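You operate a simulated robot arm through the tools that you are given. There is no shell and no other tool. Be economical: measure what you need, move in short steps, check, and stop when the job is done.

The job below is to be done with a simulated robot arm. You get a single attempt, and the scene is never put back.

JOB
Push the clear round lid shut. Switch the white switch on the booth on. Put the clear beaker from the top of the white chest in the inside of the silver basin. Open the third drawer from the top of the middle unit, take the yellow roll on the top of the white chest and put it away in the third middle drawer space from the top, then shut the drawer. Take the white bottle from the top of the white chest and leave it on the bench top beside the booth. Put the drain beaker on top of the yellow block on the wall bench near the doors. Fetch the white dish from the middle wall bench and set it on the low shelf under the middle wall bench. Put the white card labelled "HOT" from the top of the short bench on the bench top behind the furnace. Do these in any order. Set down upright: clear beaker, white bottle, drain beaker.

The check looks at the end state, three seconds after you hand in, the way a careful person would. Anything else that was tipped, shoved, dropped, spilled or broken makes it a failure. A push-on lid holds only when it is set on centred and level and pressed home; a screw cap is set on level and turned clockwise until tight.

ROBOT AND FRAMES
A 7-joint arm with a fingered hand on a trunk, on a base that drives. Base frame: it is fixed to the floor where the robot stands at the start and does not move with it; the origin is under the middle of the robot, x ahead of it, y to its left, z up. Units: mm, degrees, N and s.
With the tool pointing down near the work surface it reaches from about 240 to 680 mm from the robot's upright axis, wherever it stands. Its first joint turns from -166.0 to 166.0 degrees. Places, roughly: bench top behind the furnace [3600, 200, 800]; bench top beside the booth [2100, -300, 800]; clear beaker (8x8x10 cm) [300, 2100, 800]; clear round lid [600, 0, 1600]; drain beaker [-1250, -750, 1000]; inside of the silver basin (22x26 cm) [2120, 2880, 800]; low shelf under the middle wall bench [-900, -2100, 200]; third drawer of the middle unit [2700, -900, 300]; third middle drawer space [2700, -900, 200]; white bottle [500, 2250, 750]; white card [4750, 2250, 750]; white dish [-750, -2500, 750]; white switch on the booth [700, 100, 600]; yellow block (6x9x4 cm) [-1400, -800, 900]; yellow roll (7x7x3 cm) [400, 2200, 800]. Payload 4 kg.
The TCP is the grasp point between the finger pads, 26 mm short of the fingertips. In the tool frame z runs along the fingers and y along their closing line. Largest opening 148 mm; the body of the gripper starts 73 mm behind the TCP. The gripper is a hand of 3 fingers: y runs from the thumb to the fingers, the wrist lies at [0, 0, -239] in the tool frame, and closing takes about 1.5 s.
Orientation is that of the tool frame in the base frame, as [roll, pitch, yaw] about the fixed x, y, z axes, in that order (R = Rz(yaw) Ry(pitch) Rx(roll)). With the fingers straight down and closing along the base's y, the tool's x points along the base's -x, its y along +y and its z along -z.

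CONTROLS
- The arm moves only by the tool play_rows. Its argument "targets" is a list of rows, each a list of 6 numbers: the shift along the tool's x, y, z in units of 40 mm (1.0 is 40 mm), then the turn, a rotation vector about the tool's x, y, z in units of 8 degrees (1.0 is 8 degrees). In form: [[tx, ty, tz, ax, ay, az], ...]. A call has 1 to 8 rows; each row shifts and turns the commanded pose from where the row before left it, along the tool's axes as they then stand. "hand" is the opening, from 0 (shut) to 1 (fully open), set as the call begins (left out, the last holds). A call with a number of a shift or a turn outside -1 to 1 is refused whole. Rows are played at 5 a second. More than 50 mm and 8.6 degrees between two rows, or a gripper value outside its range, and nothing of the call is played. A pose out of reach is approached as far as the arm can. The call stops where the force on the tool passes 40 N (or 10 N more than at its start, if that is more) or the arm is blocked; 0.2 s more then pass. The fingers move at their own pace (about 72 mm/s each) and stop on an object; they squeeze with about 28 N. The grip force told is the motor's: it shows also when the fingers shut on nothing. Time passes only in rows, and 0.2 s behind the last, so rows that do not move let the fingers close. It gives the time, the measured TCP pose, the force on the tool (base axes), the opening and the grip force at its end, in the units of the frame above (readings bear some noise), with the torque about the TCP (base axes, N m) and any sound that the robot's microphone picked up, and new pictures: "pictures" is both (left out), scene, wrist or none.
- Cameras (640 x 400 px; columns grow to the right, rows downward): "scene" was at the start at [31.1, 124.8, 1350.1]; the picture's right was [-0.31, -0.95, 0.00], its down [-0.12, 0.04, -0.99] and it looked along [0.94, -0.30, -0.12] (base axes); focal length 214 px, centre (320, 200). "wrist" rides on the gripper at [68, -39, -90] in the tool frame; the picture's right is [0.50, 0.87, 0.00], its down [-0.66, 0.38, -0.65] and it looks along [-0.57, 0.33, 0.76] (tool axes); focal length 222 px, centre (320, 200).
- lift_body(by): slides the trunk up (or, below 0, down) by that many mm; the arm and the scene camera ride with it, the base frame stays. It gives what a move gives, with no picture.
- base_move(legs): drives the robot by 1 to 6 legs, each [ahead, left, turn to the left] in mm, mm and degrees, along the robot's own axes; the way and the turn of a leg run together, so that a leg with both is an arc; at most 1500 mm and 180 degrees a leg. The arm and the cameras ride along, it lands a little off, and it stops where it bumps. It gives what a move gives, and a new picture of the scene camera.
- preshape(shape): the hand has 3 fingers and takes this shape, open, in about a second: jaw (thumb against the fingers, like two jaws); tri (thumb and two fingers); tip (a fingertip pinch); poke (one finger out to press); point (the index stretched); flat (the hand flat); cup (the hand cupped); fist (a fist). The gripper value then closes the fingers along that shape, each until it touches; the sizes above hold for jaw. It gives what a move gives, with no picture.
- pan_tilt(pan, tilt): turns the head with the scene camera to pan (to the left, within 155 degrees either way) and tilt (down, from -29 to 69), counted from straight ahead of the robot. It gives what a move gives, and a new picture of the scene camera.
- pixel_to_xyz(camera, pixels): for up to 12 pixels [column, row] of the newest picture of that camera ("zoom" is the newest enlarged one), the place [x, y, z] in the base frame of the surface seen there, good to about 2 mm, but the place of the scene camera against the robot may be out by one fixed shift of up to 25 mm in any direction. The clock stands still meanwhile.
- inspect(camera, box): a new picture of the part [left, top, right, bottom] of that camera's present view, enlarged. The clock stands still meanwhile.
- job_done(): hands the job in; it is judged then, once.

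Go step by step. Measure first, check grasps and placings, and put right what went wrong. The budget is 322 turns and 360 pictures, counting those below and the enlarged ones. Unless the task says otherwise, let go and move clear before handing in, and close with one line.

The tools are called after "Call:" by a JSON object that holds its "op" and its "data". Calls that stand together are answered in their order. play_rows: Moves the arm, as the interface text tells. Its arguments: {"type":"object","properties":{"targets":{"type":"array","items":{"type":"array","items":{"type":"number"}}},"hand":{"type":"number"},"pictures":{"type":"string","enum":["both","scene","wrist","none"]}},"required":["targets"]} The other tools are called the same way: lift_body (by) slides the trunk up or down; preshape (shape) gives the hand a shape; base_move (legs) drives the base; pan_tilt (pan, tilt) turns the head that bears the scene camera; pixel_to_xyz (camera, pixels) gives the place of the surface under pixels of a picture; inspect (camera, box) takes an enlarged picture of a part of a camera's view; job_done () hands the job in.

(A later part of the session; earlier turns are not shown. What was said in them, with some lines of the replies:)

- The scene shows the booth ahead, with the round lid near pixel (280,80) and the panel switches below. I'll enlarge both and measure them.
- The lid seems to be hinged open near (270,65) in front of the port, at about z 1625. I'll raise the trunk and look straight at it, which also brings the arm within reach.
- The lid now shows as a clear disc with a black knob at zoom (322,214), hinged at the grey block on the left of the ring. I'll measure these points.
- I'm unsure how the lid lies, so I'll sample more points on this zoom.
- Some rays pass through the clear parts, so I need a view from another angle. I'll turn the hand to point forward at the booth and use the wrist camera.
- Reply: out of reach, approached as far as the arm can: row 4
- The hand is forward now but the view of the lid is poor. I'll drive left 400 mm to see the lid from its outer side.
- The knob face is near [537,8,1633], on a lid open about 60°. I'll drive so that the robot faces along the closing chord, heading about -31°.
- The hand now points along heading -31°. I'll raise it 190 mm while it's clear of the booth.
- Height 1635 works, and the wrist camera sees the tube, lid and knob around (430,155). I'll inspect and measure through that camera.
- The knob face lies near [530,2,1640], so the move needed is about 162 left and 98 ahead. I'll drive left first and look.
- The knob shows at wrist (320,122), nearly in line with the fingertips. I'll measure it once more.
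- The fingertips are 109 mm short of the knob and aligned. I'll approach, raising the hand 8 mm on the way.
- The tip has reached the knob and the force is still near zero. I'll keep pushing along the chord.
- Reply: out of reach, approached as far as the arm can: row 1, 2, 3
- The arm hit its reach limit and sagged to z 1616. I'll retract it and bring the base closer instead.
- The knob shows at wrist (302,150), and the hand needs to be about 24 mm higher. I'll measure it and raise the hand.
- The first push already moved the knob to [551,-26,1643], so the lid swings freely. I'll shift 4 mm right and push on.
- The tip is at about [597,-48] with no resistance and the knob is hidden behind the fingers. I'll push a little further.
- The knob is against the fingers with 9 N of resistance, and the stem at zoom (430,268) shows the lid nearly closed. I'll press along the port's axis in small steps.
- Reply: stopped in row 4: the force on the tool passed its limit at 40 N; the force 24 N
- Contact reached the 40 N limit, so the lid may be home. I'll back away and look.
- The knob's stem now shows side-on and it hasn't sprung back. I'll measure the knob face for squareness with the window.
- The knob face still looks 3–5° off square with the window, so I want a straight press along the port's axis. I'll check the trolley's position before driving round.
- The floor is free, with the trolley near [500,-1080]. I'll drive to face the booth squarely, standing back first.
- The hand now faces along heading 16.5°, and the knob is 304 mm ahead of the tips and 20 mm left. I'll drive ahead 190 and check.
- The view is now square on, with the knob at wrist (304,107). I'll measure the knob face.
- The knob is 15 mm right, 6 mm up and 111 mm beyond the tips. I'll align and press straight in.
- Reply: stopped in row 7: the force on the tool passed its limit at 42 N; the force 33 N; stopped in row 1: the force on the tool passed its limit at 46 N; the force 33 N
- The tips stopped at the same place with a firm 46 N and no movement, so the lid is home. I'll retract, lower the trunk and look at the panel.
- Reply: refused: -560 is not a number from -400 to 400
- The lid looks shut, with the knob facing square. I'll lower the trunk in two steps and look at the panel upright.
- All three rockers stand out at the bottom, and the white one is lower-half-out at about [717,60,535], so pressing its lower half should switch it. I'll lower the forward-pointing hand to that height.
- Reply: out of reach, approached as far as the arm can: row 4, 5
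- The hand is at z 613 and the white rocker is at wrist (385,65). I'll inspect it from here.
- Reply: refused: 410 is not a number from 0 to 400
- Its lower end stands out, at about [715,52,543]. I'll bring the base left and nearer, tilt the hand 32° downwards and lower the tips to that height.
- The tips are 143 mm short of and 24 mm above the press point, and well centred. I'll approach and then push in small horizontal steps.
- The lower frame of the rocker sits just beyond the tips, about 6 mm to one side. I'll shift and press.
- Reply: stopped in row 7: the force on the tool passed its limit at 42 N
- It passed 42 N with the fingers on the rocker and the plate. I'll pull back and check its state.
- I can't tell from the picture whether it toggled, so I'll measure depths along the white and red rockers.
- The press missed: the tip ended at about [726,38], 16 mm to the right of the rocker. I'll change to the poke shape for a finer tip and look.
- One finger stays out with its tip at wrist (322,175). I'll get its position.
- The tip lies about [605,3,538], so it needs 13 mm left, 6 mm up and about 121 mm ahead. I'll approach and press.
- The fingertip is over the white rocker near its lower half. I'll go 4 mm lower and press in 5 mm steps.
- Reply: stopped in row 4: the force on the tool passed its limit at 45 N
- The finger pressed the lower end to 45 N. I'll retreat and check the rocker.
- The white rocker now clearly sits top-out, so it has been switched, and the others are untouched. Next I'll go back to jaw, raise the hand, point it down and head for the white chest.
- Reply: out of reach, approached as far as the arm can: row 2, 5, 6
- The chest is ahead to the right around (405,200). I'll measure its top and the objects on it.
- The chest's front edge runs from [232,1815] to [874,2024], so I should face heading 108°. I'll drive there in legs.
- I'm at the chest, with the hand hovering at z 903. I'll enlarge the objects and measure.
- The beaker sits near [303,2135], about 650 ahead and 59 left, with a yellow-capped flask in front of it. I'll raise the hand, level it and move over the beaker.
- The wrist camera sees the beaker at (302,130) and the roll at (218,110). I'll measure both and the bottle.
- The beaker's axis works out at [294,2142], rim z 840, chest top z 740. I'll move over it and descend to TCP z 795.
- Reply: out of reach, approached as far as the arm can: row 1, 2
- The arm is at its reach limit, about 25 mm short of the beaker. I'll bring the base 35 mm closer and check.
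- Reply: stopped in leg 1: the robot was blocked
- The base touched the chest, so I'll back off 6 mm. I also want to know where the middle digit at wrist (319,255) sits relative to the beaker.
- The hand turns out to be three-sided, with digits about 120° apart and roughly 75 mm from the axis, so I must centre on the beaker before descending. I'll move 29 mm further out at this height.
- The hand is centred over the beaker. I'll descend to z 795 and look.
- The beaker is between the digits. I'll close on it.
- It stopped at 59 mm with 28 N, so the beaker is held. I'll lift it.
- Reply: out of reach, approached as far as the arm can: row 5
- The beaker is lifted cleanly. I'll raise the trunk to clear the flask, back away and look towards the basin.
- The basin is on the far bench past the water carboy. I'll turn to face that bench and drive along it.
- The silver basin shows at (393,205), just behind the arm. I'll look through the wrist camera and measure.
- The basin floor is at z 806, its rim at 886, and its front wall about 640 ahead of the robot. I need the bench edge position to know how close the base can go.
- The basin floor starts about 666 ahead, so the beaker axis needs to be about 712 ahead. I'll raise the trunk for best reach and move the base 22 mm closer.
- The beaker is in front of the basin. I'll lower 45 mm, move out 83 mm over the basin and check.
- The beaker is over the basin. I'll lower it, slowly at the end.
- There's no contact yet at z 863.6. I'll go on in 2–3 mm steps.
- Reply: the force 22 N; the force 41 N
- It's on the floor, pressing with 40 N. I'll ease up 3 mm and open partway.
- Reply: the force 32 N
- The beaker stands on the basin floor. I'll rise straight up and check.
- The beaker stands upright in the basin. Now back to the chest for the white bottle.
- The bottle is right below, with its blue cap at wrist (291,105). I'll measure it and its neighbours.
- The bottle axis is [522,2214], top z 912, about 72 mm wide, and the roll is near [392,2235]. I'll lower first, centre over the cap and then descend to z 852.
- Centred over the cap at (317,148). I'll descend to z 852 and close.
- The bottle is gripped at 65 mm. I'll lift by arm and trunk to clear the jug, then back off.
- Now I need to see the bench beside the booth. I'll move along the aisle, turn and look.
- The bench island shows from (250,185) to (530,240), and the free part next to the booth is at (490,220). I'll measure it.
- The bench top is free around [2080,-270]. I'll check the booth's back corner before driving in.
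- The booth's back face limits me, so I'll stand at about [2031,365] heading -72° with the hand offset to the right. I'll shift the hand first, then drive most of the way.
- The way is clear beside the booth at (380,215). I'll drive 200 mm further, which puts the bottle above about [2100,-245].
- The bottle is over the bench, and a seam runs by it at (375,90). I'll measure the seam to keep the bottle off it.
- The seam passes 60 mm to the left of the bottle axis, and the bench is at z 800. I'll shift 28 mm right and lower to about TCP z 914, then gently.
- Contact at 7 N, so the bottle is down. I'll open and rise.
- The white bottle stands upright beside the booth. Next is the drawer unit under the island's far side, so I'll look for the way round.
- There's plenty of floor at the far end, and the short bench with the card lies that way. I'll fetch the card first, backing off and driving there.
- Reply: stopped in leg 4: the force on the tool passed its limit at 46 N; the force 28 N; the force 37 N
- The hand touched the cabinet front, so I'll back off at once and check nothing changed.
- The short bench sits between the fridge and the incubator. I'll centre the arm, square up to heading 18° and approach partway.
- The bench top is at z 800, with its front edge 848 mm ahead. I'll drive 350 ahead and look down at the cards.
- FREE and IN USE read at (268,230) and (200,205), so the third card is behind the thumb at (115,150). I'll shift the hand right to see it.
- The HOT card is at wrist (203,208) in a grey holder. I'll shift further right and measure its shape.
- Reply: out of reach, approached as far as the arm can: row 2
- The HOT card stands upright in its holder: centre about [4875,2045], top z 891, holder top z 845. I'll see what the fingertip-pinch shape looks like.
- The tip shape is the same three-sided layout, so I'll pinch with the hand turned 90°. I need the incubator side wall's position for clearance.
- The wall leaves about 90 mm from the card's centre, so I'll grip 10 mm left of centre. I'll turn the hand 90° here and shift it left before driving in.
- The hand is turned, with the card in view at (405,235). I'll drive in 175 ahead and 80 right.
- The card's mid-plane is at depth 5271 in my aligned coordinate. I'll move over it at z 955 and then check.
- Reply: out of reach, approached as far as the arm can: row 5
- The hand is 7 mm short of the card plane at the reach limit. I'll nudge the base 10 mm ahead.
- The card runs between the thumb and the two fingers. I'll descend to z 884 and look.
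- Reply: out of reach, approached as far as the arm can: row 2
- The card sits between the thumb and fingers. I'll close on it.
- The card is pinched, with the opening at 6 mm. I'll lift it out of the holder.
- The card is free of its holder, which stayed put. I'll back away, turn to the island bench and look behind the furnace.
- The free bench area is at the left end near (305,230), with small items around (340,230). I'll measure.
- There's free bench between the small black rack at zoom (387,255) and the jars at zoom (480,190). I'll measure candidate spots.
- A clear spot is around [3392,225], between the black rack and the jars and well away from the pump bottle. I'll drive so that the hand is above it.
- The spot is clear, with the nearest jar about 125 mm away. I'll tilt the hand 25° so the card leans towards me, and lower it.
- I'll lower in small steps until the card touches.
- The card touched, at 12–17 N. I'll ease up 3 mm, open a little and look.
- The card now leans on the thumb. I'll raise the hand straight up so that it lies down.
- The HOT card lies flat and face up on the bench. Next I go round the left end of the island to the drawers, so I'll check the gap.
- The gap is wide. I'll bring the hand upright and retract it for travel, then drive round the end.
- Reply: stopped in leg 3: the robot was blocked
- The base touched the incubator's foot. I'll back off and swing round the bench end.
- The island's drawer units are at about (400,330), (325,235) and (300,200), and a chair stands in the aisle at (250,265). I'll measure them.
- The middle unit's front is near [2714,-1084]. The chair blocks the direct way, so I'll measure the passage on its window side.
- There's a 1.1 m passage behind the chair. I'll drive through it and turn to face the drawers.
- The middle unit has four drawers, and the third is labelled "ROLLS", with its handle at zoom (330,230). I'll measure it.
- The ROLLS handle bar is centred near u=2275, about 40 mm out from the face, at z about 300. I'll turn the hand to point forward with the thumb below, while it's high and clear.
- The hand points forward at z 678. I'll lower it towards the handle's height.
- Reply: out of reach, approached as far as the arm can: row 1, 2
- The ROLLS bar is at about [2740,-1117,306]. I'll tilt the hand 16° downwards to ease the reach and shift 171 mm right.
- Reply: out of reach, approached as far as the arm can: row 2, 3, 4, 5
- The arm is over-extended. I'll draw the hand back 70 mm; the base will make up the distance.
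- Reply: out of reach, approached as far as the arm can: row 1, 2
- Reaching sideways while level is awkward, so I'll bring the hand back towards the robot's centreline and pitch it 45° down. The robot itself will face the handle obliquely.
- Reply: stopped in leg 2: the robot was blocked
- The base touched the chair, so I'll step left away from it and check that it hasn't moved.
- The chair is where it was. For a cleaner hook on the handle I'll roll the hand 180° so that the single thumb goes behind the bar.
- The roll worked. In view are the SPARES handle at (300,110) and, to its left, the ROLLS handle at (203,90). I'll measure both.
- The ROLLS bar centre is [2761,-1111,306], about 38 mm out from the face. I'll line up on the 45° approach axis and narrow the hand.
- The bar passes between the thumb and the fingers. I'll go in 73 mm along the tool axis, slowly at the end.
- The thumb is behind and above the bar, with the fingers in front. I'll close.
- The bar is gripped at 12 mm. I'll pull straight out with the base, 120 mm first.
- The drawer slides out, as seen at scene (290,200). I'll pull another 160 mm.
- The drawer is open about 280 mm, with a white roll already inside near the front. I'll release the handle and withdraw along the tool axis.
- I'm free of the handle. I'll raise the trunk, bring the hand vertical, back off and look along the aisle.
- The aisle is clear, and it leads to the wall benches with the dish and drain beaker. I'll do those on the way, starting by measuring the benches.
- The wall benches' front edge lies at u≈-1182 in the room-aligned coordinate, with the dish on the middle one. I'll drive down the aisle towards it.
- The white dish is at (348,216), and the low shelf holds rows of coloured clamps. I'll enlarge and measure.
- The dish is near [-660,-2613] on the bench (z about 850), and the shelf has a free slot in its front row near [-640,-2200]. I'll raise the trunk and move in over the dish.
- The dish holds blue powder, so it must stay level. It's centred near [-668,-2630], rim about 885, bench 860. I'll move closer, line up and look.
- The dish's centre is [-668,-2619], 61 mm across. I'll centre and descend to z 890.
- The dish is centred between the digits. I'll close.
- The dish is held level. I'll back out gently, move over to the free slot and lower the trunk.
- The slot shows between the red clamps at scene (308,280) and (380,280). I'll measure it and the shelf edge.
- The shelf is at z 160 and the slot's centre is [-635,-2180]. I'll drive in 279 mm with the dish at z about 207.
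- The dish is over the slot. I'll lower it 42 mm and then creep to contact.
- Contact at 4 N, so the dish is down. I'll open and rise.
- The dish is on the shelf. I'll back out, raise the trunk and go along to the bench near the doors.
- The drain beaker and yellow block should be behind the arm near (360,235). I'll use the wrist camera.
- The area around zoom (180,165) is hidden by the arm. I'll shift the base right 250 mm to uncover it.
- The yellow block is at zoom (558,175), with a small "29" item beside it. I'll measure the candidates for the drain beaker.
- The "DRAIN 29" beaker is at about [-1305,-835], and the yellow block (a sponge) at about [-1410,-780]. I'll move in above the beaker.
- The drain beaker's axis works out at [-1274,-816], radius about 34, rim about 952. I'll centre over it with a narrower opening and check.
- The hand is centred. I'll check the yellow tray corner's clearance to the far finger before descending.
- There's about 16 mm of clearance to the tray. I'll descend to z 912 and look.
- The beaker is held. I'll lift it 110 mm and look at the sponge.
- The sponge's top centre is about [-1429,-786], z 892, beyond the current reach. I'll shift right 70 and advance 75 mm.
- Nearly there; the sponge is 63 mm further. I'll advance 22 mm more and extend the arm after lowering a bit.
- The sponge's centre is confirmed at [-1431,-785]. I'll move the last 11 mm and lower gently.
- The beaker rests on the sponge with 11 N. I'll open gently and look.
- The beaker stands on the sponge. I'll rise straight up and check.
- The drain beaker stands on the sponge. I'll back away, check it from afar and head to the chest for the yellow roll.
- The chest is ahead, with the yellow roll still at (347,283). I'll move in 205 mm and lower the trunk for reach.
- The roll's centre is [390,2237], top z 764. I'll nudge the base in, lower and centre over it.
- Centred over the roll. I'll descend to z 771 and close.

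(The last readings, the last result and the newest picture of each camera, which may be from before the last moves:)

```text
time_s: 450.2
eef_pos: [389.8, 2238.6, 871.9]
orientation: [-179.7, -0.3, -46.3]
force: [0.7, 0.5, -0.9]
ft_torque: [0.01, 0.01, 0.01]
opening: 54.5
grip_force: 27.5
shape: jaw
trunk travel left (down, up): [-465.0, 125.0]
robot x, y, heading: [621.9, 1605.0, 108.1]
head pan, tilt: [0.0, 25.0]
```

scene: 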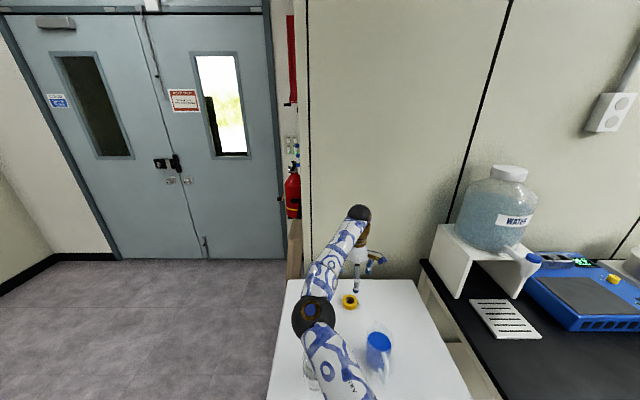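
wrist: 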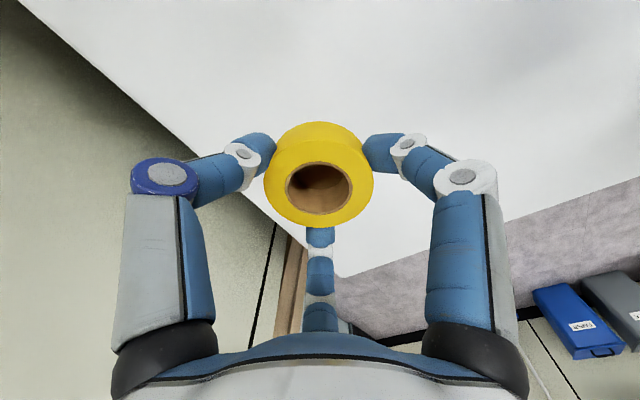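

The roll is held. I'll raise the trunk and drive back round the start side to the open drawer, keeping this heading.

Call:
{"op": "lift_body", "data": {"by": 120}}

Call:
{"op": "base_move", "data": {"legs": [[-500, 0, 0], [0, 1440, 0], [-1500, 0, 0]]}}

Call:
{"op": "base_move", "data": {"legs": [[-1400, 0, 0], [-560, 0, 0]]}}

```text
time_s: 451.7
eef_pos: [390.2, 2238.5, 990.2]
orientation: [-179.8, -0.3, -46.3]
force: [-0.7, 0.7, -0.9]
ft_torque: [0.01, 0.02, 0.0]
opening: 54.4
grip_force: 27.7
shape: jaw
trunk travel left (down, up): [-585.0, 5.0]
robot x, y, heading: [620.9, 1607.8, 108.0]
head pan, tilt: [0.0, 25.0]
```

```text
time_s: 468.5
eef_pos: [-360.4, -123.9, 991.7]
orientation: [-179.7, -0.2, -44.3]
force: [-0.6, 0.4, 0.1]
ft_torque: [-0.01, 0.01, -0.01]
opening: 54.5
grip_force: 28.0
shape: jaw
trunk travel left (down, up): [-585.0, 5.0]
robot x, y, heading: [-105.3, -745.8, 110.2]
head pan, tilt: [0.0, 25.0]
```

scene: 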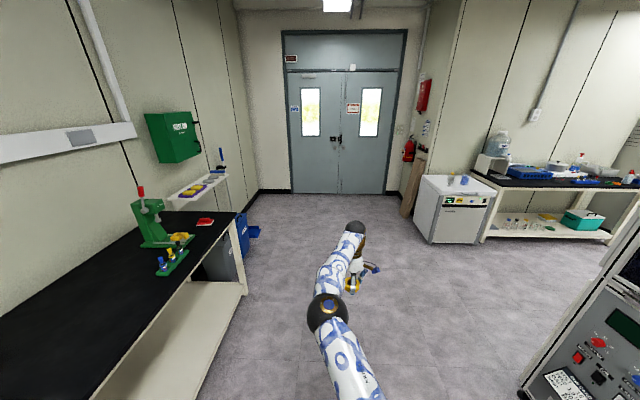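

```text
time_s: 478.3
eef_pos: [312.3, -1956.6, 991.3]
orientation: [-179.7, -0.3, -44.0]
force: [-0.3, 0.8, -0.5]
ft_torque: [-0.02, -0.02, -0.02]
opening: 54.8
grip_force: 27.8
shape: jaw
trunk travel left (down, up): [-585.0, 5.0]
robot x, y, heading: [567.7, -2578.3, 110.3]
head pan, tilt: [0.0, 25.0]
```

scene: 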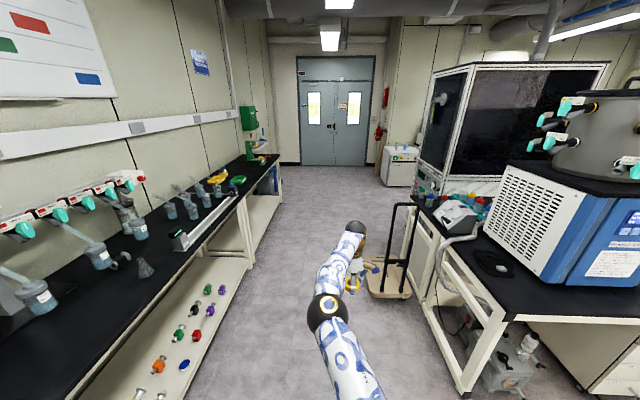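

I've passed the trolley. I'll check the drain beaker from here and carry on along the aisle.

Call:
{"op": "inspect", "data": {"camera": "scene", "box": [190, 150, 270, 200]}}

Call:
{"op": "base_move", "data": {"legs": [[0, 0, -2.3], [0, -1400, 0], [0, -790, 0]]}}

Call:
{"op": "pan_tilt", "data": {"pan": -15, "tilt": 40}}

```text
8.00 times, centred on (230, 175) of scene
```

zoom: 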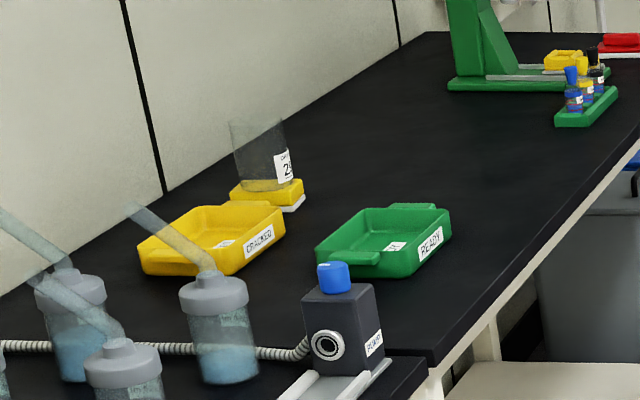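

```text
time_s: 489.6
eef_pos: [2442.3, -1277.9, 991.4]
orientation: [-179.7, -0.3, -46.6]
force: [1.3, 1.0, 0.0]
ft_torque: [0.02, -0.01, 0.03]
opening: 54.4
grip_force: 27.8
shape: jaw
trunk travel left (down, up): [-585.0, 5.0]
robot x, y, heading: [2663.8, -1913.2, 107.7]
head pan, tilt: [0.0, 25.0]
```

scene: 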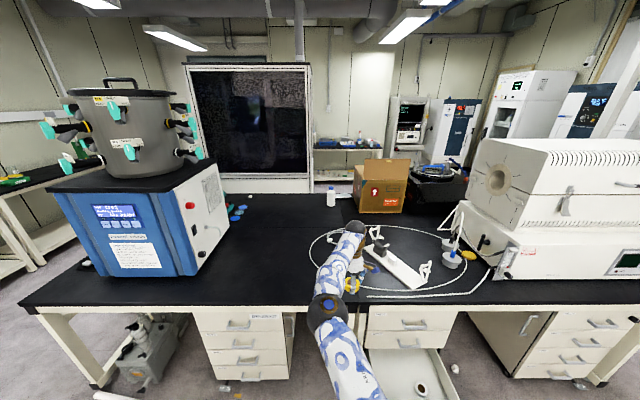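

```text
time_s: 490.4
eef_pos: [2442.4, -1278.4, 990.0]
orientation: [-179.7, -0.3, -46.5]
force: [-1.0, 0.6, -0.5]
ft_torque: [-0.01, -0.02, -0.02]
opening: 54.5
grip_force: 28.2
shape: jaw
trunk travel left (down, up): [-585.0, 5.0]
robot x, y, heading: [2669.7, -1906.4, 107.6]
head pan, tilt: [-15.0, 40.0]
```

scene: 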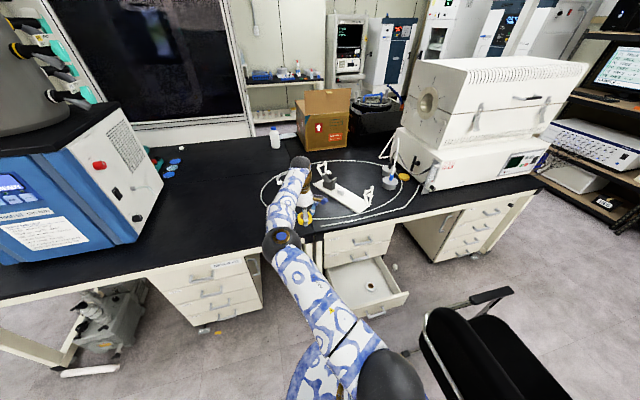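

The drain beaker stands well on the sponge. The open drawer is at (365,285), so I'll measure its interior.

Call:
{"op": "inspect", "data": {"camera": "scene", "box": [310, 240, 430, 330]}}

Call:
{"op": "pixel_to_xyz", "data": {"camera": "scene", "pixels": [[345, 280], [360, 275], [370, 288], [330, 267], [345, 300], [380, 262], [405, 295], [355, 315], [350, 290], [335, 275], [385, 275], [360, 300]]}}

```text
4.44 times, centred on (370, 285) of scene
```

zoom: 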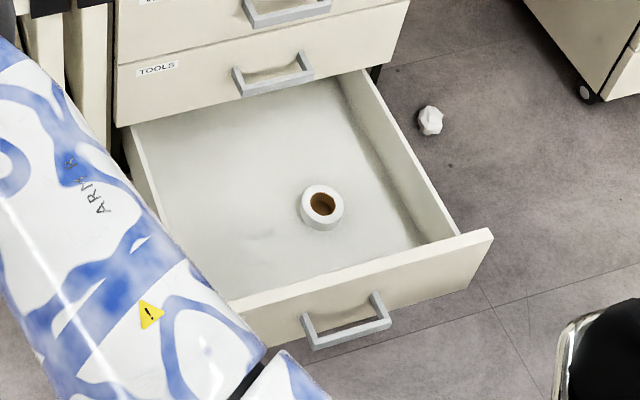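

```text
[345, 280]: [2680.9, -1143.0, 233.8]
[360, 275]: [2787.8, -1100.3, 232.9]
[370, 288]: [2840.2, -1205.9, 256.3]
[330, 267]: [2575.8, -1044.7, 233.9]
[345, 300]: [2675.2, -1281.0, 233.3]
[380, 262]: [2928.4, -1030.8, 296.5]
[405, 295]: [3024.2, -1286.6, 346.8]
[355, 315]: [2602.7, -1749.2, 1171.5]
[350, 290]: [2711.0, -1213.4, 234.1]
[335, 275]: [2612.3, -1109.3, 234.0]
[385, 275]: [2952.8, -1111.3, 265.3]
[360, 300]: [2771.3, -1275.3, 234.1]
```

The drawer floor is at about z 250 and the white roll at [2840,-1206], so I'll put the yellow roll at about [2710,-1258]. I'll turn the robot 25° right and check the hand's position.

Call:
{"op": "base_move", "data": {"legs": [[-15, 10, 0], [0, 0, -25]]}}

Call:
{"op": "play_rows", "data": {"targets": [[0, 0, 0, 0, 0, 0]], "pictures": "wrist"}}

```text
time_s: 492.4
eef_pos: [2730.8, -1259.6, 990.9]
orientation: [-179.6, -0.4, -72.0]
force: [0.6, -0.1, -0.5]
ft_torque: [0.01, -0.02, -0.01]
opening: 54.5
grip_force: 28.0
shape: jaw
trunk travel left (down, up): [-585.0, 5.0]
robot x, y, heading: [2660.9, -1928.3, 82.7]
head pan, tilt: [-15.0, 40.0]
```

scene: 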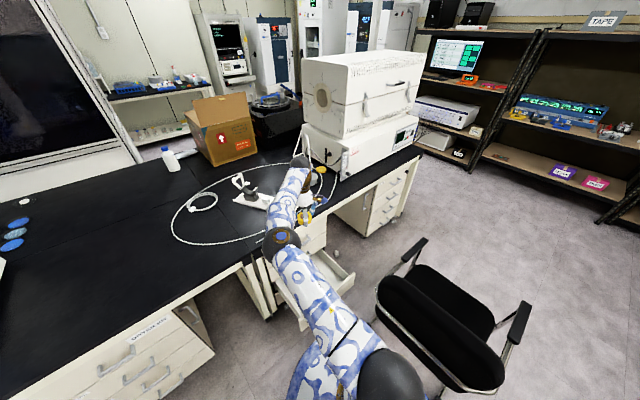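

```text
time_s: 492.8
eef_pos: [2729.5, -1259.0, 991.0]
orientation: [-179.7, -0.3, -72.0]
force: [-0.1, 0.3, -0.9]
ft_torque: [0.0, 0.02, -0.01]
opening: 54.4
grip_force: 28.6
shape: jaw
trunk travel left (down, up): [-585.0, 5.0]
robot x, y, heading: [2664.9, -1927.3, 82.6]
head pan, tilt: [-15.0, 40.0]
```

wrist: 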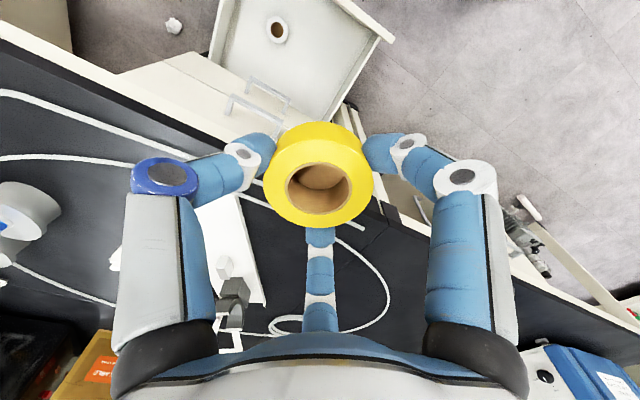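

Call:
{"op": "pixel_to_xyz", "data": {"camera": "wrist", "pixels": [[160, 105], [190, 130], [240, 100], [270, 85], [285, 105], [225, 30], [350, 30], [330, 90], [280, 60], [380, 30]]}}

```text
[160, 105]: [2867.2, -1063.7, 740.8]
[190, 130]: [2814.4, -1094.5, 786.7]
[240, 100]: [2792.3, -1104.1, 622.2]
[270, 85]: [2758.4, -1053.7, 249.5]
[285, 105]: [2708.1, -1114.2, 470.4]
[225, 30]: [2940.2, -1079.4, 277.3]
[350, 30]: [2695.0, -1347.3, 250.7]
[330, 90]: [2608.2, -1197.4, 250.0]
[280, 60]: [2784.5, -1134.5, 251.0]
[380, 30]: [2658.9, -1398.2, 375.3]
```

The clearance to the bench edge is about 40 mm and the drawer floor is at z 250. I'll lower the trunk.

Call:
{"op": "lift_body", "data": {"by": -400}}

Call:
{"op": "lift_body", "data": {"by": -150}}

Call:
{"op": "play_rows", "data": {"targets": [[0, 0, 0, 0, 0, 0]], "pictures": "wrist"}}

```text
time_s: 496.6
eef_pos: [2730.5, -1259.5, 590.6]
orientation: [-179.8, -0.4, -71.9]
force: [1.0, -0.1, 0.5]
ft_torque: [0.01, 0.0, 0.02]
opening: 54.3
grip_force: 27.6
shape: jaw
trunk travel left (down, up): [-185.0, 405.0]
robot x, y, heading: [2663.5, -1927.5, 82.6]
head pan, tilt: [-15.0, 40.0]
```

```text
time_s: 498.4
eef_pos: [2730.5, -1259.0, 441.3]
orientation: [-179.8, -0.3, -72.0]
force: [-0.3, 0.5, 0.0]
ft_torque: [-0.01, 0.01, 0.0]
opening: 54.4
grip_force: 28.2
shape: jaw
trunk travel left (down, up): [-35.0, 555.0]
robot x, y, heading: [2667.1, -1927.2, 82.4]
head pan, tilt: [-15.0, 40.0]
```

```text
time_s: 498.8
eef_pos: [2729.6, -1258.3, 442.0]
orientation: [-179.7, -0.3, -71.9]
force: [0.5, -0.1, -1.1]
ft_torque: [0.02, 0.0, 0.04]
opening: 54.6
grip_force: 28.5
shape: jaw
trunk travel left (down, up): [-35.0, 555.0]
robot x, y, heading: [2666.7, -1929.9, 82.4]
head pan, tilt: [-15.0, 40.0]
```

wrist: 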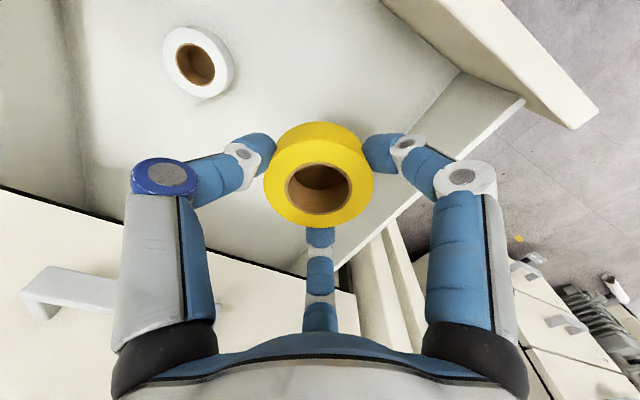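

The roll hangs over the drawer floor, clear of the walls and the white roll. I'll lower it.

Call:
{"op": "play_rows", "data": {"targets": [[0, 0, 1, 0, 0, 0], [0, 0, 1, 0, 0, 0], [0, 0, 1, 0, 0, 0], [0, 0, 0.7, 0, 0, 0]], "pictures": "wrist"}}

Call:
{"op": "play_rows", "data": {"targets": [[0, 0, 0.1, 0, 0, 0], [0, 0, 0.08, 0, 0, 0]], "pictures": "none"}}

```text
time_s: 499.8
eef_pos: [2731.3, -1260.2, 293.0]
orientation: [-179.7, -0.4, -72.0]
force: [0.3, 0.1, 0.0]
ft_torque: [-0.02, 0.0, 0.0]
opening: 54.3
grip_force: 28.2
shape: jaw
trunk travel left (down, up): [-35.0, 555.0]
robot x, y, heading: [2663.6, -1928.0, 82.3]
head pan, tilt: [-15.0, 40.0]
```

wrist: 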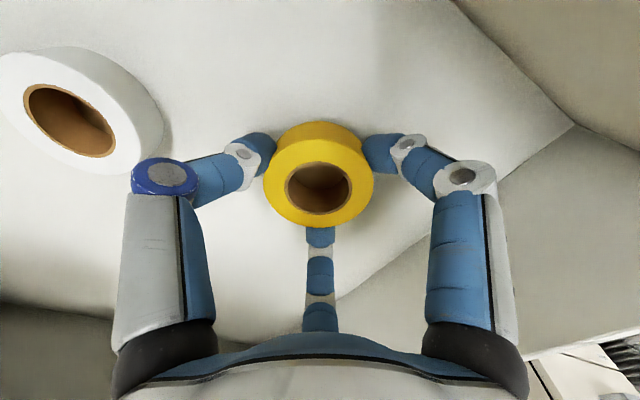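

```text
time_s: 500.4
eef_pos: [2732.3, -1259.9, 285.5]
orientation: [-179.7, -0.4, -71.9]
force: [0.8, -0.3, -0.7]
ft_torque: [0.0, 0.01, -0.01]
opening: 54.4
grip_force: 27.8
shape: jaw
trunk travel left (down, up): [-35.0, 555.0]
robot x, y, heading: [2665.0, -1927.4, 82.5]
head pan, tilt: [-15.0, 40.0]
```

Call:
{"op": "play_rows", "data": {"targets": [[0, 0, 0.06, 0, 0, 0]], "pictures": "none"}}

Call:
{"op": "play_rows", "data": {"targets": [[0, 0, 0.05, 0, 0, 0]], "pictures": "none"}}

Call:
{"op": "play_rows", "data": {"targets": [[0, 0, 0.05, 0, 0, 0]], "pictures": "none"}}

```text
time_s: 500.8
eef_pos: [2732.3, -1261.3, 284.4]
orientation: [-179.6, -0.3, -71.9]
force: [-0.1, 0.3, -1.4]
ft_torque: [0.01, 0.01, 0.01]
opening: 54.5
grip_force: 28.1
shape: jaw
trunk travel left (down, up): [-35.0, 555.0]
robot x, y, heading: [2663.9, -1930.8, 82.2]
head pan, tilt: [-15.0, 40.0]
```

```text
time_s: 501.2
eef_pos: [2731.5, -1260.3, 281.6]
orientation: [-179.6, -0.3, -71.9]
force: [-0.7, 0.3, 0.8]
ft_torque: [0.02, -0.02, 0.01]
opening: 54.4
grip_force: 28.3
shape: jaw
trunk travel left (down, up): [-35.0, 555.0]
robot x, y, heading: [2664.4, -1928.5, 82.7]
head pan, tilt: [-15.0, 40.0]
```

```text
time_s: 501.6
eef_pos: [2732.8, -1260.3, 280.9]
orientation: [-179.7, -0.2, -72.1]
force: [0.4, -0.4, 5.8]
ft_torque: [0.05, -0.08, -0.03]
opening: 54.8
grip_force: 28.2
shape: jaw
trunk travel left (down, up): [-35.0, 555.0]
robot x, y, heading: [2665.1, -1927.6, 82.5]
head pan, tilt: [-15.0, 40.0]
```

Contact at about 6 N. I'll open and rise out of the drawer.

Call:
{"op": "play_rows", "data": {"targets": [[0, 0, 0, 0, 0, 0], [0, 0, 0, 0, 0, 0], [0, 0, 0, 0, 0, 0], [0, 0, -0.5, 0, 0, 0], [0, 0, -1, 0, 0, 0], [0, 0, -1, 0, 0, 0], [0, 0, -1, 0, 0, 0], [0, 0, -1, 0, 0, 0]], "hand": 0.55, "pictures": "wrist"}}

```text
time_s: 503.4
eef_pos: [2729.9, -1260.0, 459.3]
orientation: [-179.7, -0.3, -71.9]
force: [0.7, -0.7, -0.4]
ft_torque: [0.0, 0.02, 0.0]
opening: 80.8
grip_force: 0.1
shape: jaw
trunk travel left (down, up): [-35.0, 555.0]
robot x, y, heading: [2665.1, -1929.3, 82.4]
head pan, tilt: [-15.0, 40.0]
```

wrist: 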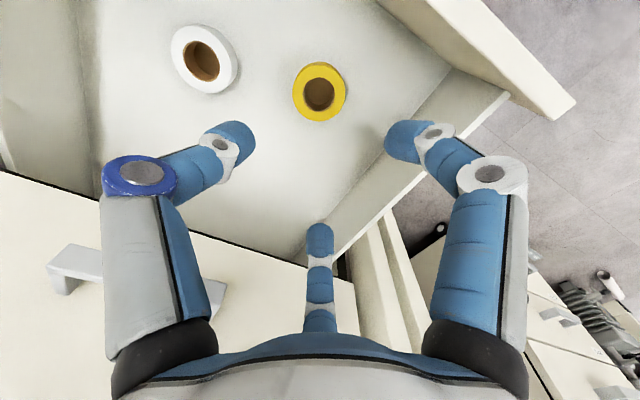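

The yellow roll lies flat in the drawer. Now to shut it: I'll back off, close the hand, and pitch it 45° to press on the handle bar.

Call:
{"op": "base_move", "data": {"legs": [[-300, -143, 0]]}}

Call:
{"op": "play_rows", "data": {"targets": [[0, -0.5, 0, 0, -1, 0], [0, -0.5, 0, 0, -1, 0], [0, -0.55, 0, 0, -1, 0], [0, 0, 0, 0, -1, 0], [0, 0, 0, 0, -1, 0], [0, 0, 0, 0, -0.8, 0]], "hand": 0, "pictures": "none"}}

Call:
{"op": "play_rows", "data": {"targets": [[0.7, 0, 0.7, 0, 0, 0], [0.7, 0, 0.7, 0, 0, 0]], "pictures": "both"}}

```text
time_s: 505.6
eef_pos: [2829.2, -1573.7, 458.6]
orientation: [-179.7, -0.4, -71.7]
force: [-0.3, 0.1, 0.2]
ft_torque: [0.0, 0.03, -0.01]
opening: 80.9
grip_force: 0.2
shape: jaw
trunk travel left (down, up): [-35.0, 555.0]
robot x, y, heading: [2769.1, -2246.7, 82.6]
head pan, tilt: [-15.0, 40.0]
```

scene: 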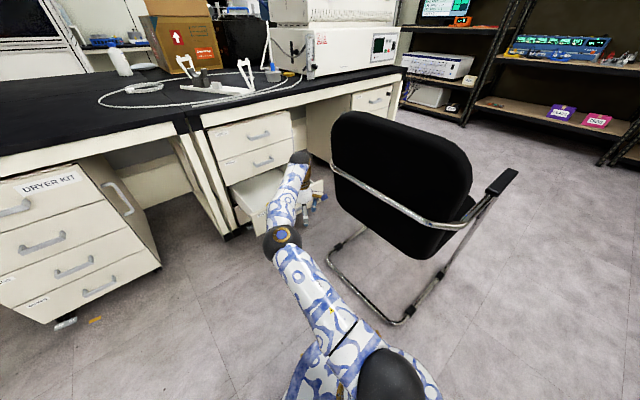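

```text
time_s: 507.0
eef_pos: [2888.3, -1555.5, 456.9]
orientation: [-179.6, 46.3, -71.5]
force: [0.0, -0.3, 0.1]
ft_torque: [0.03, -0.01, 0.01]
opening: 0.1
grip_force: 28.3
shape: jaw
trunk travel left (down, up): [-35.0, 555.0]
robot x, y, heading: [2768.3, -2241.8, 82.5]
head pan, tilt: [-15.0, 40.0]
```

```text
time_s: 507.6
eef_pos: [2888.7, -1554.5, 381.3]
orientation: [-179.5, 46.1, -71.3]
force: [0.3, -0.3, -0.1]
ft_torque: [0.02, 0.01, 0.0]
opening: 0.0
grip_force: 27.8
shape: jaw
trunk travel left (down, up): [-35.0, 555.0]
robot x, y, heading: [2767.6, -2242.0, 82.6]
head pan, tilt: [-15.0, 40.0]
```

scene: 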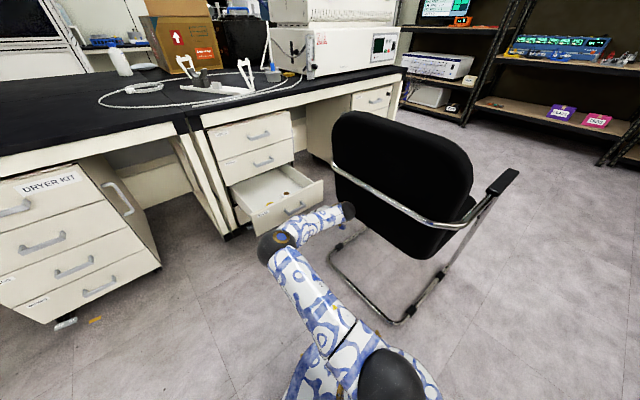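
wrist: 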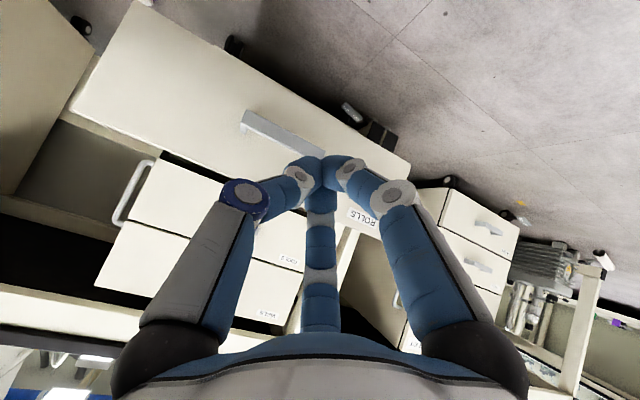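

The handle shows at wrist (285,135). I'll measure it.

Call:
{"op": "pixel_to_xyz", "data": {"camera": "wrist", "pixels": [[250, 125], [285, 140], [310, 150], [246, 122], [200, 140], [330, 165], [160, 60], [400, 170]]}}

```text
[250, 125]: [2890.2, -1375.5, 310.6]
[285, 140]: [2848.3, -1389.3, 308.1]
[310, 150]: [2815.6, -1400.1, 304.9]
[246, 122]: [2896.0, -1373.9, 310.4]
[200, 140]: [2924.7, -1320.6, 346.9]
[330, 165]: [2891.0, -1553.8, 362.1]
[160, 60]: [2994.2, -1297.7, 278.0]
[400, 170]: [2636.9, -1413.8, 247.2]
```

The bar's front is 150 mm ahead. I'll lower the tips to its height and drive up to it.

Call:
{"op": "play_rows", "data": {"targets": [[0.5, -0.15, 0.49, 0, 0, 0], [0.5, -0.15, 0.49, 0, 0, 0]], "pictures": "none"}}

Call:
{"op": "base_move", "data": {"legs": [[117, 56, 0]]}}

Call:
{"op": "play_rows", "data": {"targets": [[0, 0, 0, 0, 0, 0]], "pictures": "wrist"}}

Call:
{"op": "inspect", "data": {"camera": "wrist", "box": [224, 80, 416, 220]}}

```text
time_s: 508.2
eef_pos: [2898.6, -1549.7, 322.4]
orientation: [-179.6, 46.1, -71.2]
force: [-0.1, 0.5, 0.9]
ft_torque: [0.02, 0.01, 0.02]
opening: 0.0
grip_force: 28.7
shape: jaw
trunk travel left (down, up): [-35.0, 555.0]
robot x, y, heading: [2767.2, -2246.6, 82.9]
head pan, tilt: [-15.0, 40.0]
```

```text
time_s: 509.5
eef_pos: [2854.8, -1425.6, 322.3]
orientation: [-179.6, 46.1, -71.2]
force: [1.1, 0.4, 0.6]
ft_torque: [0.03, -0.02, 0.0]
opening: 0.0
grip_force: 28.4
shape: jaw
trunk travel left (down, up): [-35.0, 555.0]
robot x, y, heading: [2726.4, -2122.4, 82.8]
head pan, tilt: [-15.0, 40.0]
```

scene: 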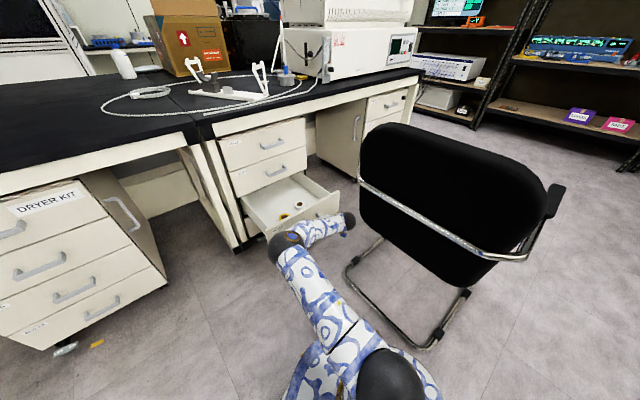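

```text
time_s: 509.9
eef_pos: [2855.1, -1426.2, 322.8]
orientation: [-179.6, 46.1, -71.3]
force: [-0.4, 0.2, 0.8]
ft_torque: [0.03, -0.01, -0.03]
opening: 0.0
grip_force: 28.5
shape: jaw
trunk travel left (down, up): [-35.0, 555.0]
robot x, y, heading: [2726.3, -2120.4, 82.9]
head pan, tilt: [-15.0, 40.0]
```

wrist: 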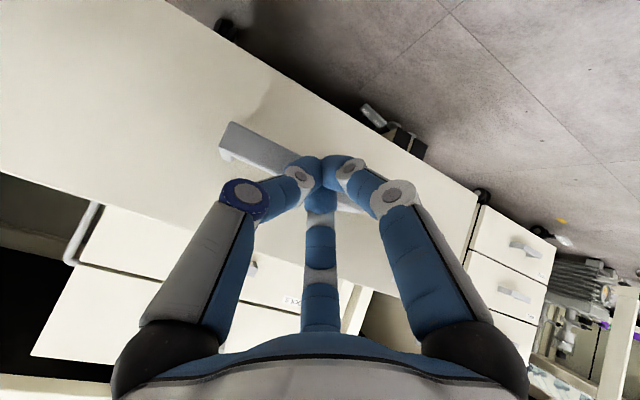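

```text
2.86 times, centred on (320, 150) of wrist
```

zoom: 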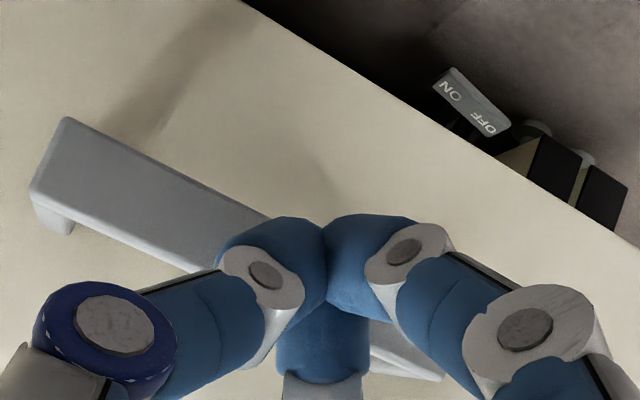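

The tips are 18 mm from the bar and at its height. I'll push 200 mm along the drawer axis.

Call:
{"op": "base_move", "data": {"legs": [[180, 86, 0]]}}

Call:
{"op": "play_rows", "data": {"targets": [[0, 0, 0, 0, 0, 0]], "pictures": "wrist"}}

```text
time_s: 511.5
eef_pos: [2792.6, -1235.1, 322.8]
orientation: [-179.6, 46.1, -71.3]
force: [0.3, -0.2, -0.1]
ft_torque: [-0.01, 0.01, -0.01]
opening: 0.0
grip_force: 28.0
shape: jaw
trunk travel left (down, up): [-35.0, 555.0]
robot x, y, heading: [2661.6, -1929.9, 82.8]
head pan, tilt: [-15.0, 40.0]
```

scene: 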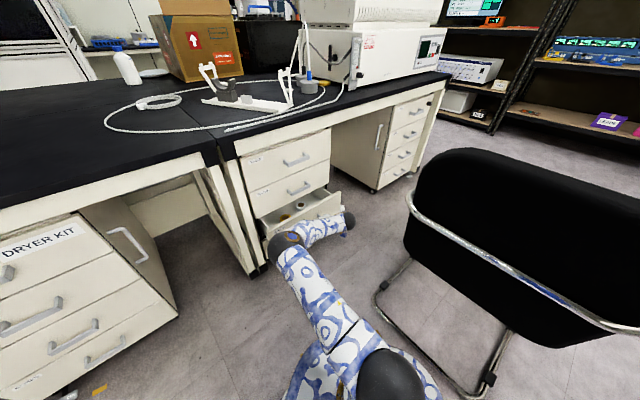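

```text
time_s: 511.9
eef_pos: [2792.7, -1236.2, 322.3]
orientation: [-179.6, 46.2, -71.2]
force: [0.1, -0.4, 0.0]
ft_torque: [0.02, 0.0, 0.01]
opening: 0.1
grip_force: 28.1
shape: jaw
trunk travel left (down, up): [-35.0, 555.0]
robot x, y, heading: [2663.2, -1927.2, 82.7]
head pan, tilt: [-15.0, 40.0]
```

wrist: 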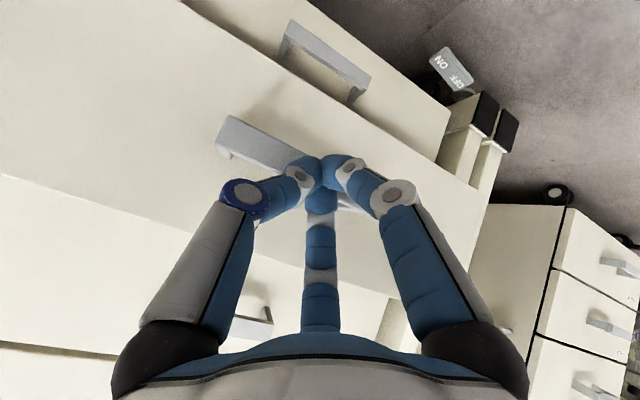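

The drawer is moving in. I'll push another 90 mm.

Call:
{"op": "base_move", "data": {"legs": [[81, 39, 0]]}}

Call:
{"op": "base_move", "data": {"legs": [[22, 11, 0]]}}

```text
time_s: 513.0
eef_pos: [2763.7, -1150.5, 323.5]
orientation: [-179.5, 46.0, -71.4]
force: [1.1, 0.3, 0.0]
ft_torque: [0.01, 0.01, -0.01]
opening: 0.0
grip_force: 28.1
shape: jaw
trunk travel left (down, up): [-35.0, 555.0]
robot x, y, heading: [2630.9, -1843.4, 82.7]
head pan, tilt: [-15.0, 40.0]
```

scene: 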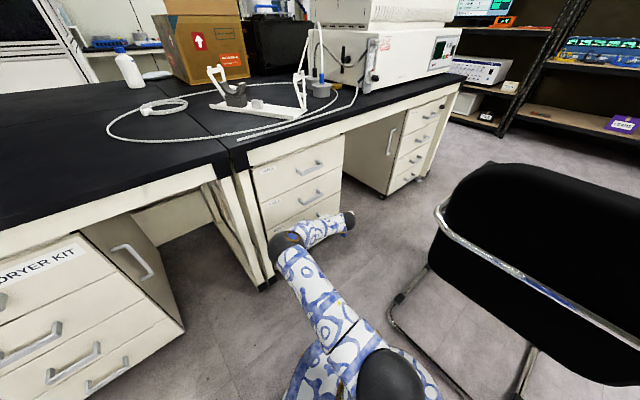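

```text
time_s: 513.8
eef_pos: [2763.0, -1139.6, 318.9]
orientation: [-179.5, 45.4, -71.8]
force: [0.7, -1.4, 0.2]
ft_torque: [-0.01, -0.02, 0.01]
opening: 0.0
grip_force: 27.9
shape: jaw
trunk travel left (down, up): [-35.0, 555.0]
robot x, y, heading: [2625.9, -1825.4, 82.7]
head pan, tilt: [-15.0, 40.0]
stopped in leg 1: the force on the tool passed its limit at 51 N (the readings are from after the stop); the commanded pose is now the measured one
```

scene: 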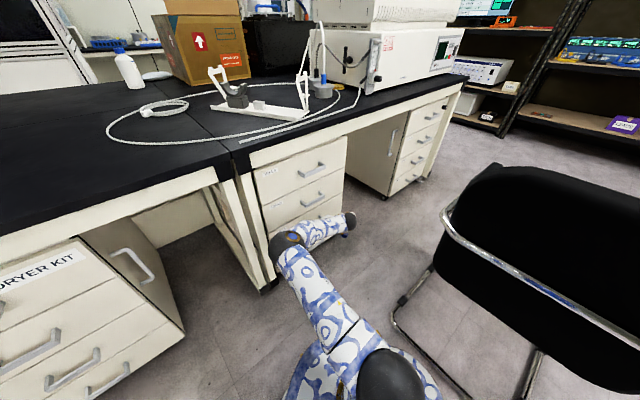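

The push ended firmly at 51 N at the shut position. I'll back off and check the drawer fronts are flush.

Call:
{"op": "base_move", "data": {"legs": [[-225, -108, 0]]}}

Call:
{"op": "play_rows", "data": {"targets": [[0, 0, 0, 0, 0, 0]], "pictures": "wrist"}}

Call:
{"op": "pixel_to_xyz", "data": {"camera": "wrist", "pixels": [[200, 120], [230, 150], [260, 90], [300, 110], [180, 180], [220, 190], [330, 60], [340, 130], [270, 140], [150, 110], [380, 140], [150, 200]]}}

```text
time_s: 515.6
eef_pos: [2843.0, -1370.1, 319.3]
orientation: [-179.4, 45.4, -71.7]
force: [0.6, -0.1, 0.2]
ft_torque: [-0.01, -0.03, -0.05]
opening: 0.0
grip_force: 28.0
shape: jaw
trunk travel left (down, up): [-35.0, 555.0]
robot x, y, heading: [2707.0, -2058.1, 82.7]
head pan, tilt: [-15.0, 40.0]
```

scene: 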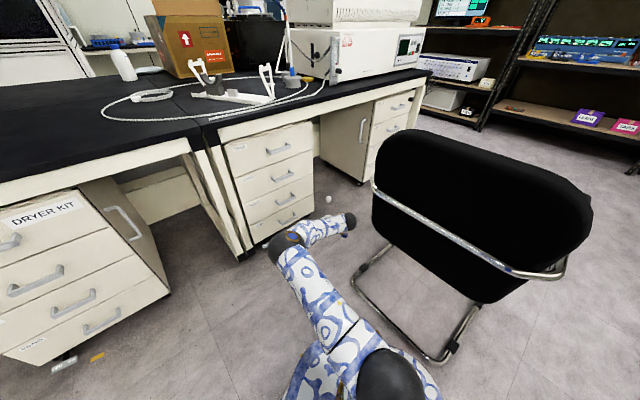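

```text
time_s: 516.0
eef_pos: [2842.5, -1372.1, 319.6]
orientation: [-179.5, 45.4, -71.7]
force: [-0.3, 0.5, -1.7]
ft_torque: [0.03, -0.01, 0.01]
opening: 0.0
grip_force: 27.8
shape: jaw
trunk travel left (down, up): [-35.0, 555.0]
robot x, y, heading: [2706.6, -2061.8, 82.5]
head pan, tilt: [-15.0, 40.0]
```

wrist: 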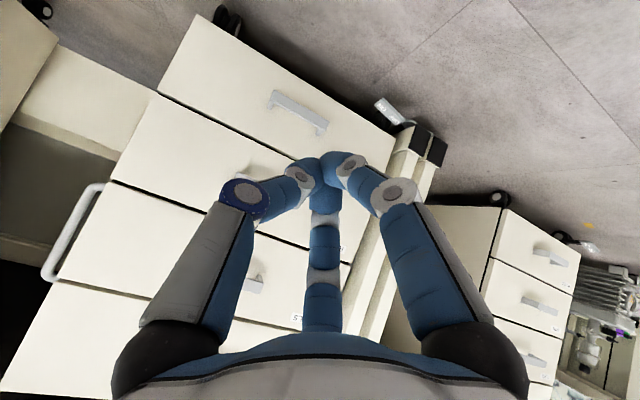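

```text
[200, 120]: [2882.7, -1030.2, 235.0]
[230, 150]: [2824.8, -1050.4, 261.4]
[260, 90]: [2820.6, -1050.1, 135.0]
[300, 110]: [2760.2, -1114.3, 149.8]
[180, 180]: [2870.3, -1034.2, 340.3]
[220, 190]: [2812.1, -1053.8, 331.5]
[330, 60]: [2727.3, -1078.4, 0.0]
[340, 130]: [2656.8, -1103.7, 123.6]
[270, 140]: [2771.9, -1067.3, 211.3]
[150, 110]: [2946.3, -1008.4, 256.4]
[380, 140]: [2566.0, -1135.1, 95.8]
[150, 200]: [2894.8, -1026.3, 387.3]
```

All the drawer fronts are flush at the same depth, so the drawer is shut. I'll take a last look at the lid and switch from the front of the booth.

Call:
{"op": "lift_body", "data": {"by": 400}}

Call:
{"op": "base_move", "data": {"legs": [[0, 0, 25.5], [130, 0, 0], [0, 1450, 0], [0, 820, 0], [1450, 0, 0], [900, 0, 0]]}}

Call:
{"op": "lift_body", "data": {"by": 150}}

Call:
{"op": "pan_tilt", "data": {"pan": -85, "tilt": 15}}

```text
time_s: 519.9
eef_pos: [2841.8, -1371.6, 719.4]
orientation: [-179.5, 45.4, -71.7]
force: [0.0, -0.1, 0.1]
ft_torque: [-0.03, 0.0, -0.02]
opening: 0.1
grip_force: 28.3
shape: jaw
trunk travel left (down, up): [-435.0, 155.0]
robot x, y, heading: [2706.1, -2056.2, 82.7]
head pan, tilt: [-15.0, 40.0]
```

```text
time_s: 544.4
eef_pos: [-311.8, 309.2, 719.7]
orientation: [-179.6, 45.3, -48.2]
force: [-0.5, -1.4, 0.1]
ft_torque: [0.0, 0.01, 0.05]
opening: 0.2
grip_force: 27.8
shape: jaw
trunk travel left (down, up): [-435.0, 155.0]
robot x, y, heading: [-163.7, -377.4, 106.0]
head pan, tilt: [-15.0, 40.0]
```

scene: 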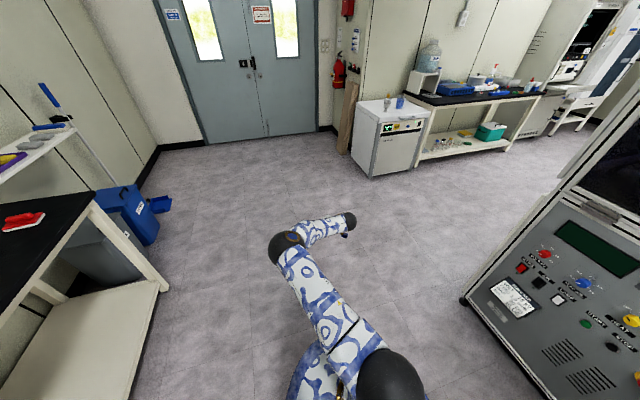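

```text
time_s: 546.1
eef_pos: [-311.9, 309.1, 870.7]
orientation: [-179.5, 45.4, -48.3]
force: [0.3, -1.0, -1.0]
ft_torque: [0.0, 0.01, 0.0]
opening: 0.2
grip_force: 28.1
shape: jaw
trunk travel left (down, up): [-585.0, 5.0]
robot x, y, heading: [-161.9, -372.9, 106.2]
head pan, tilt: [-15.0, 40.0]
```

```text
time_s: 547.5
eef_pos: [-311.6, 309.3, 869.5]
orientation: [-179.5, 45.4, -48.3]
force: [0.2, 0.0, 0.0]
ft_torque: [0.0, 0.01, 0.0]
opening: 0.1
grip_force: 28.4
shape: jaw
trunk travel left (down, up): [-585.0, 5.0]
robot x, y, heading: [-163.5, -377.9, 106.2]
head pan, tilt: [-85.0, 15.0]
```

scene: 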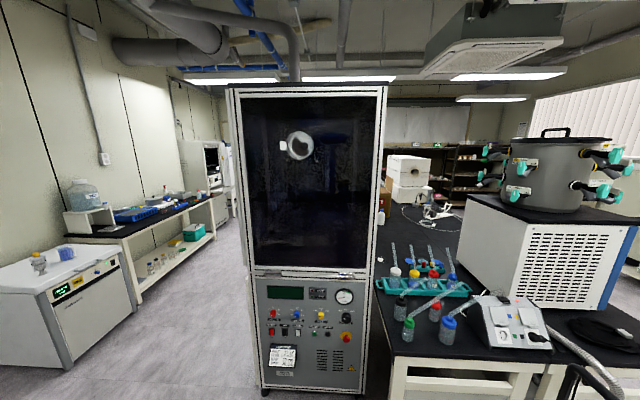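

Call:
{"op": "inspect", "data": {"camera": "scene", "box": [260, 115, 340, 165]}}

Call:
{"op": "inspect", "data": {"camera": "scene", "box": [260, 305, 340, 355]}}

```text
8.00 times, centred on (300, 140) of scene
```

zoom: 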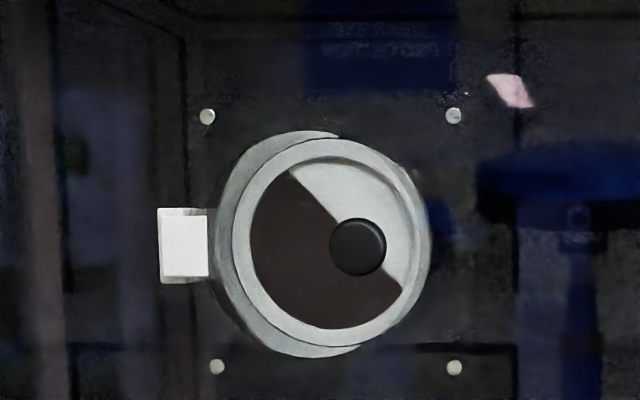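

```text
8.00 times, centred on (300, 330) of scene
```

zoom: 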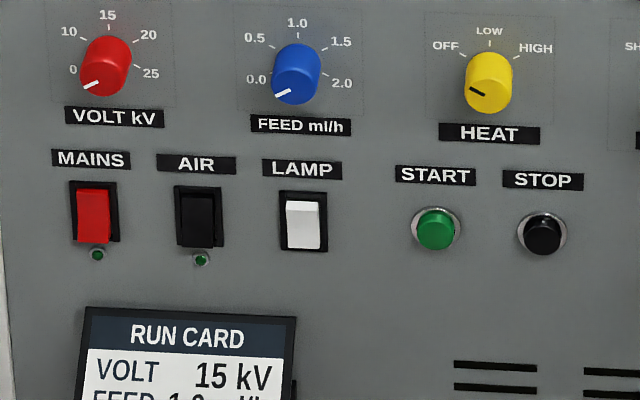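

The lid sits shut and square on its port, the LAMP rocker is switched, and everything else has been checked. The hand is clear, so I'm handing in.

Call:
{"op": "job_done", "data": {}}

```text
The job is handed in.
```

The job is handed in. All eight tasks look done: lid shut, LAMP switch flipped, clear beaker in the basin, roll in the shut ROLLS drawer, bottle beside the booth, drain beaker on the yellow block, dish on the low shelf, and HOT card flat on the bench behind the furnace. While driving, the base or hand bumped the white chest, an incubator and the chair, and I saw nothing moved or knocked over.
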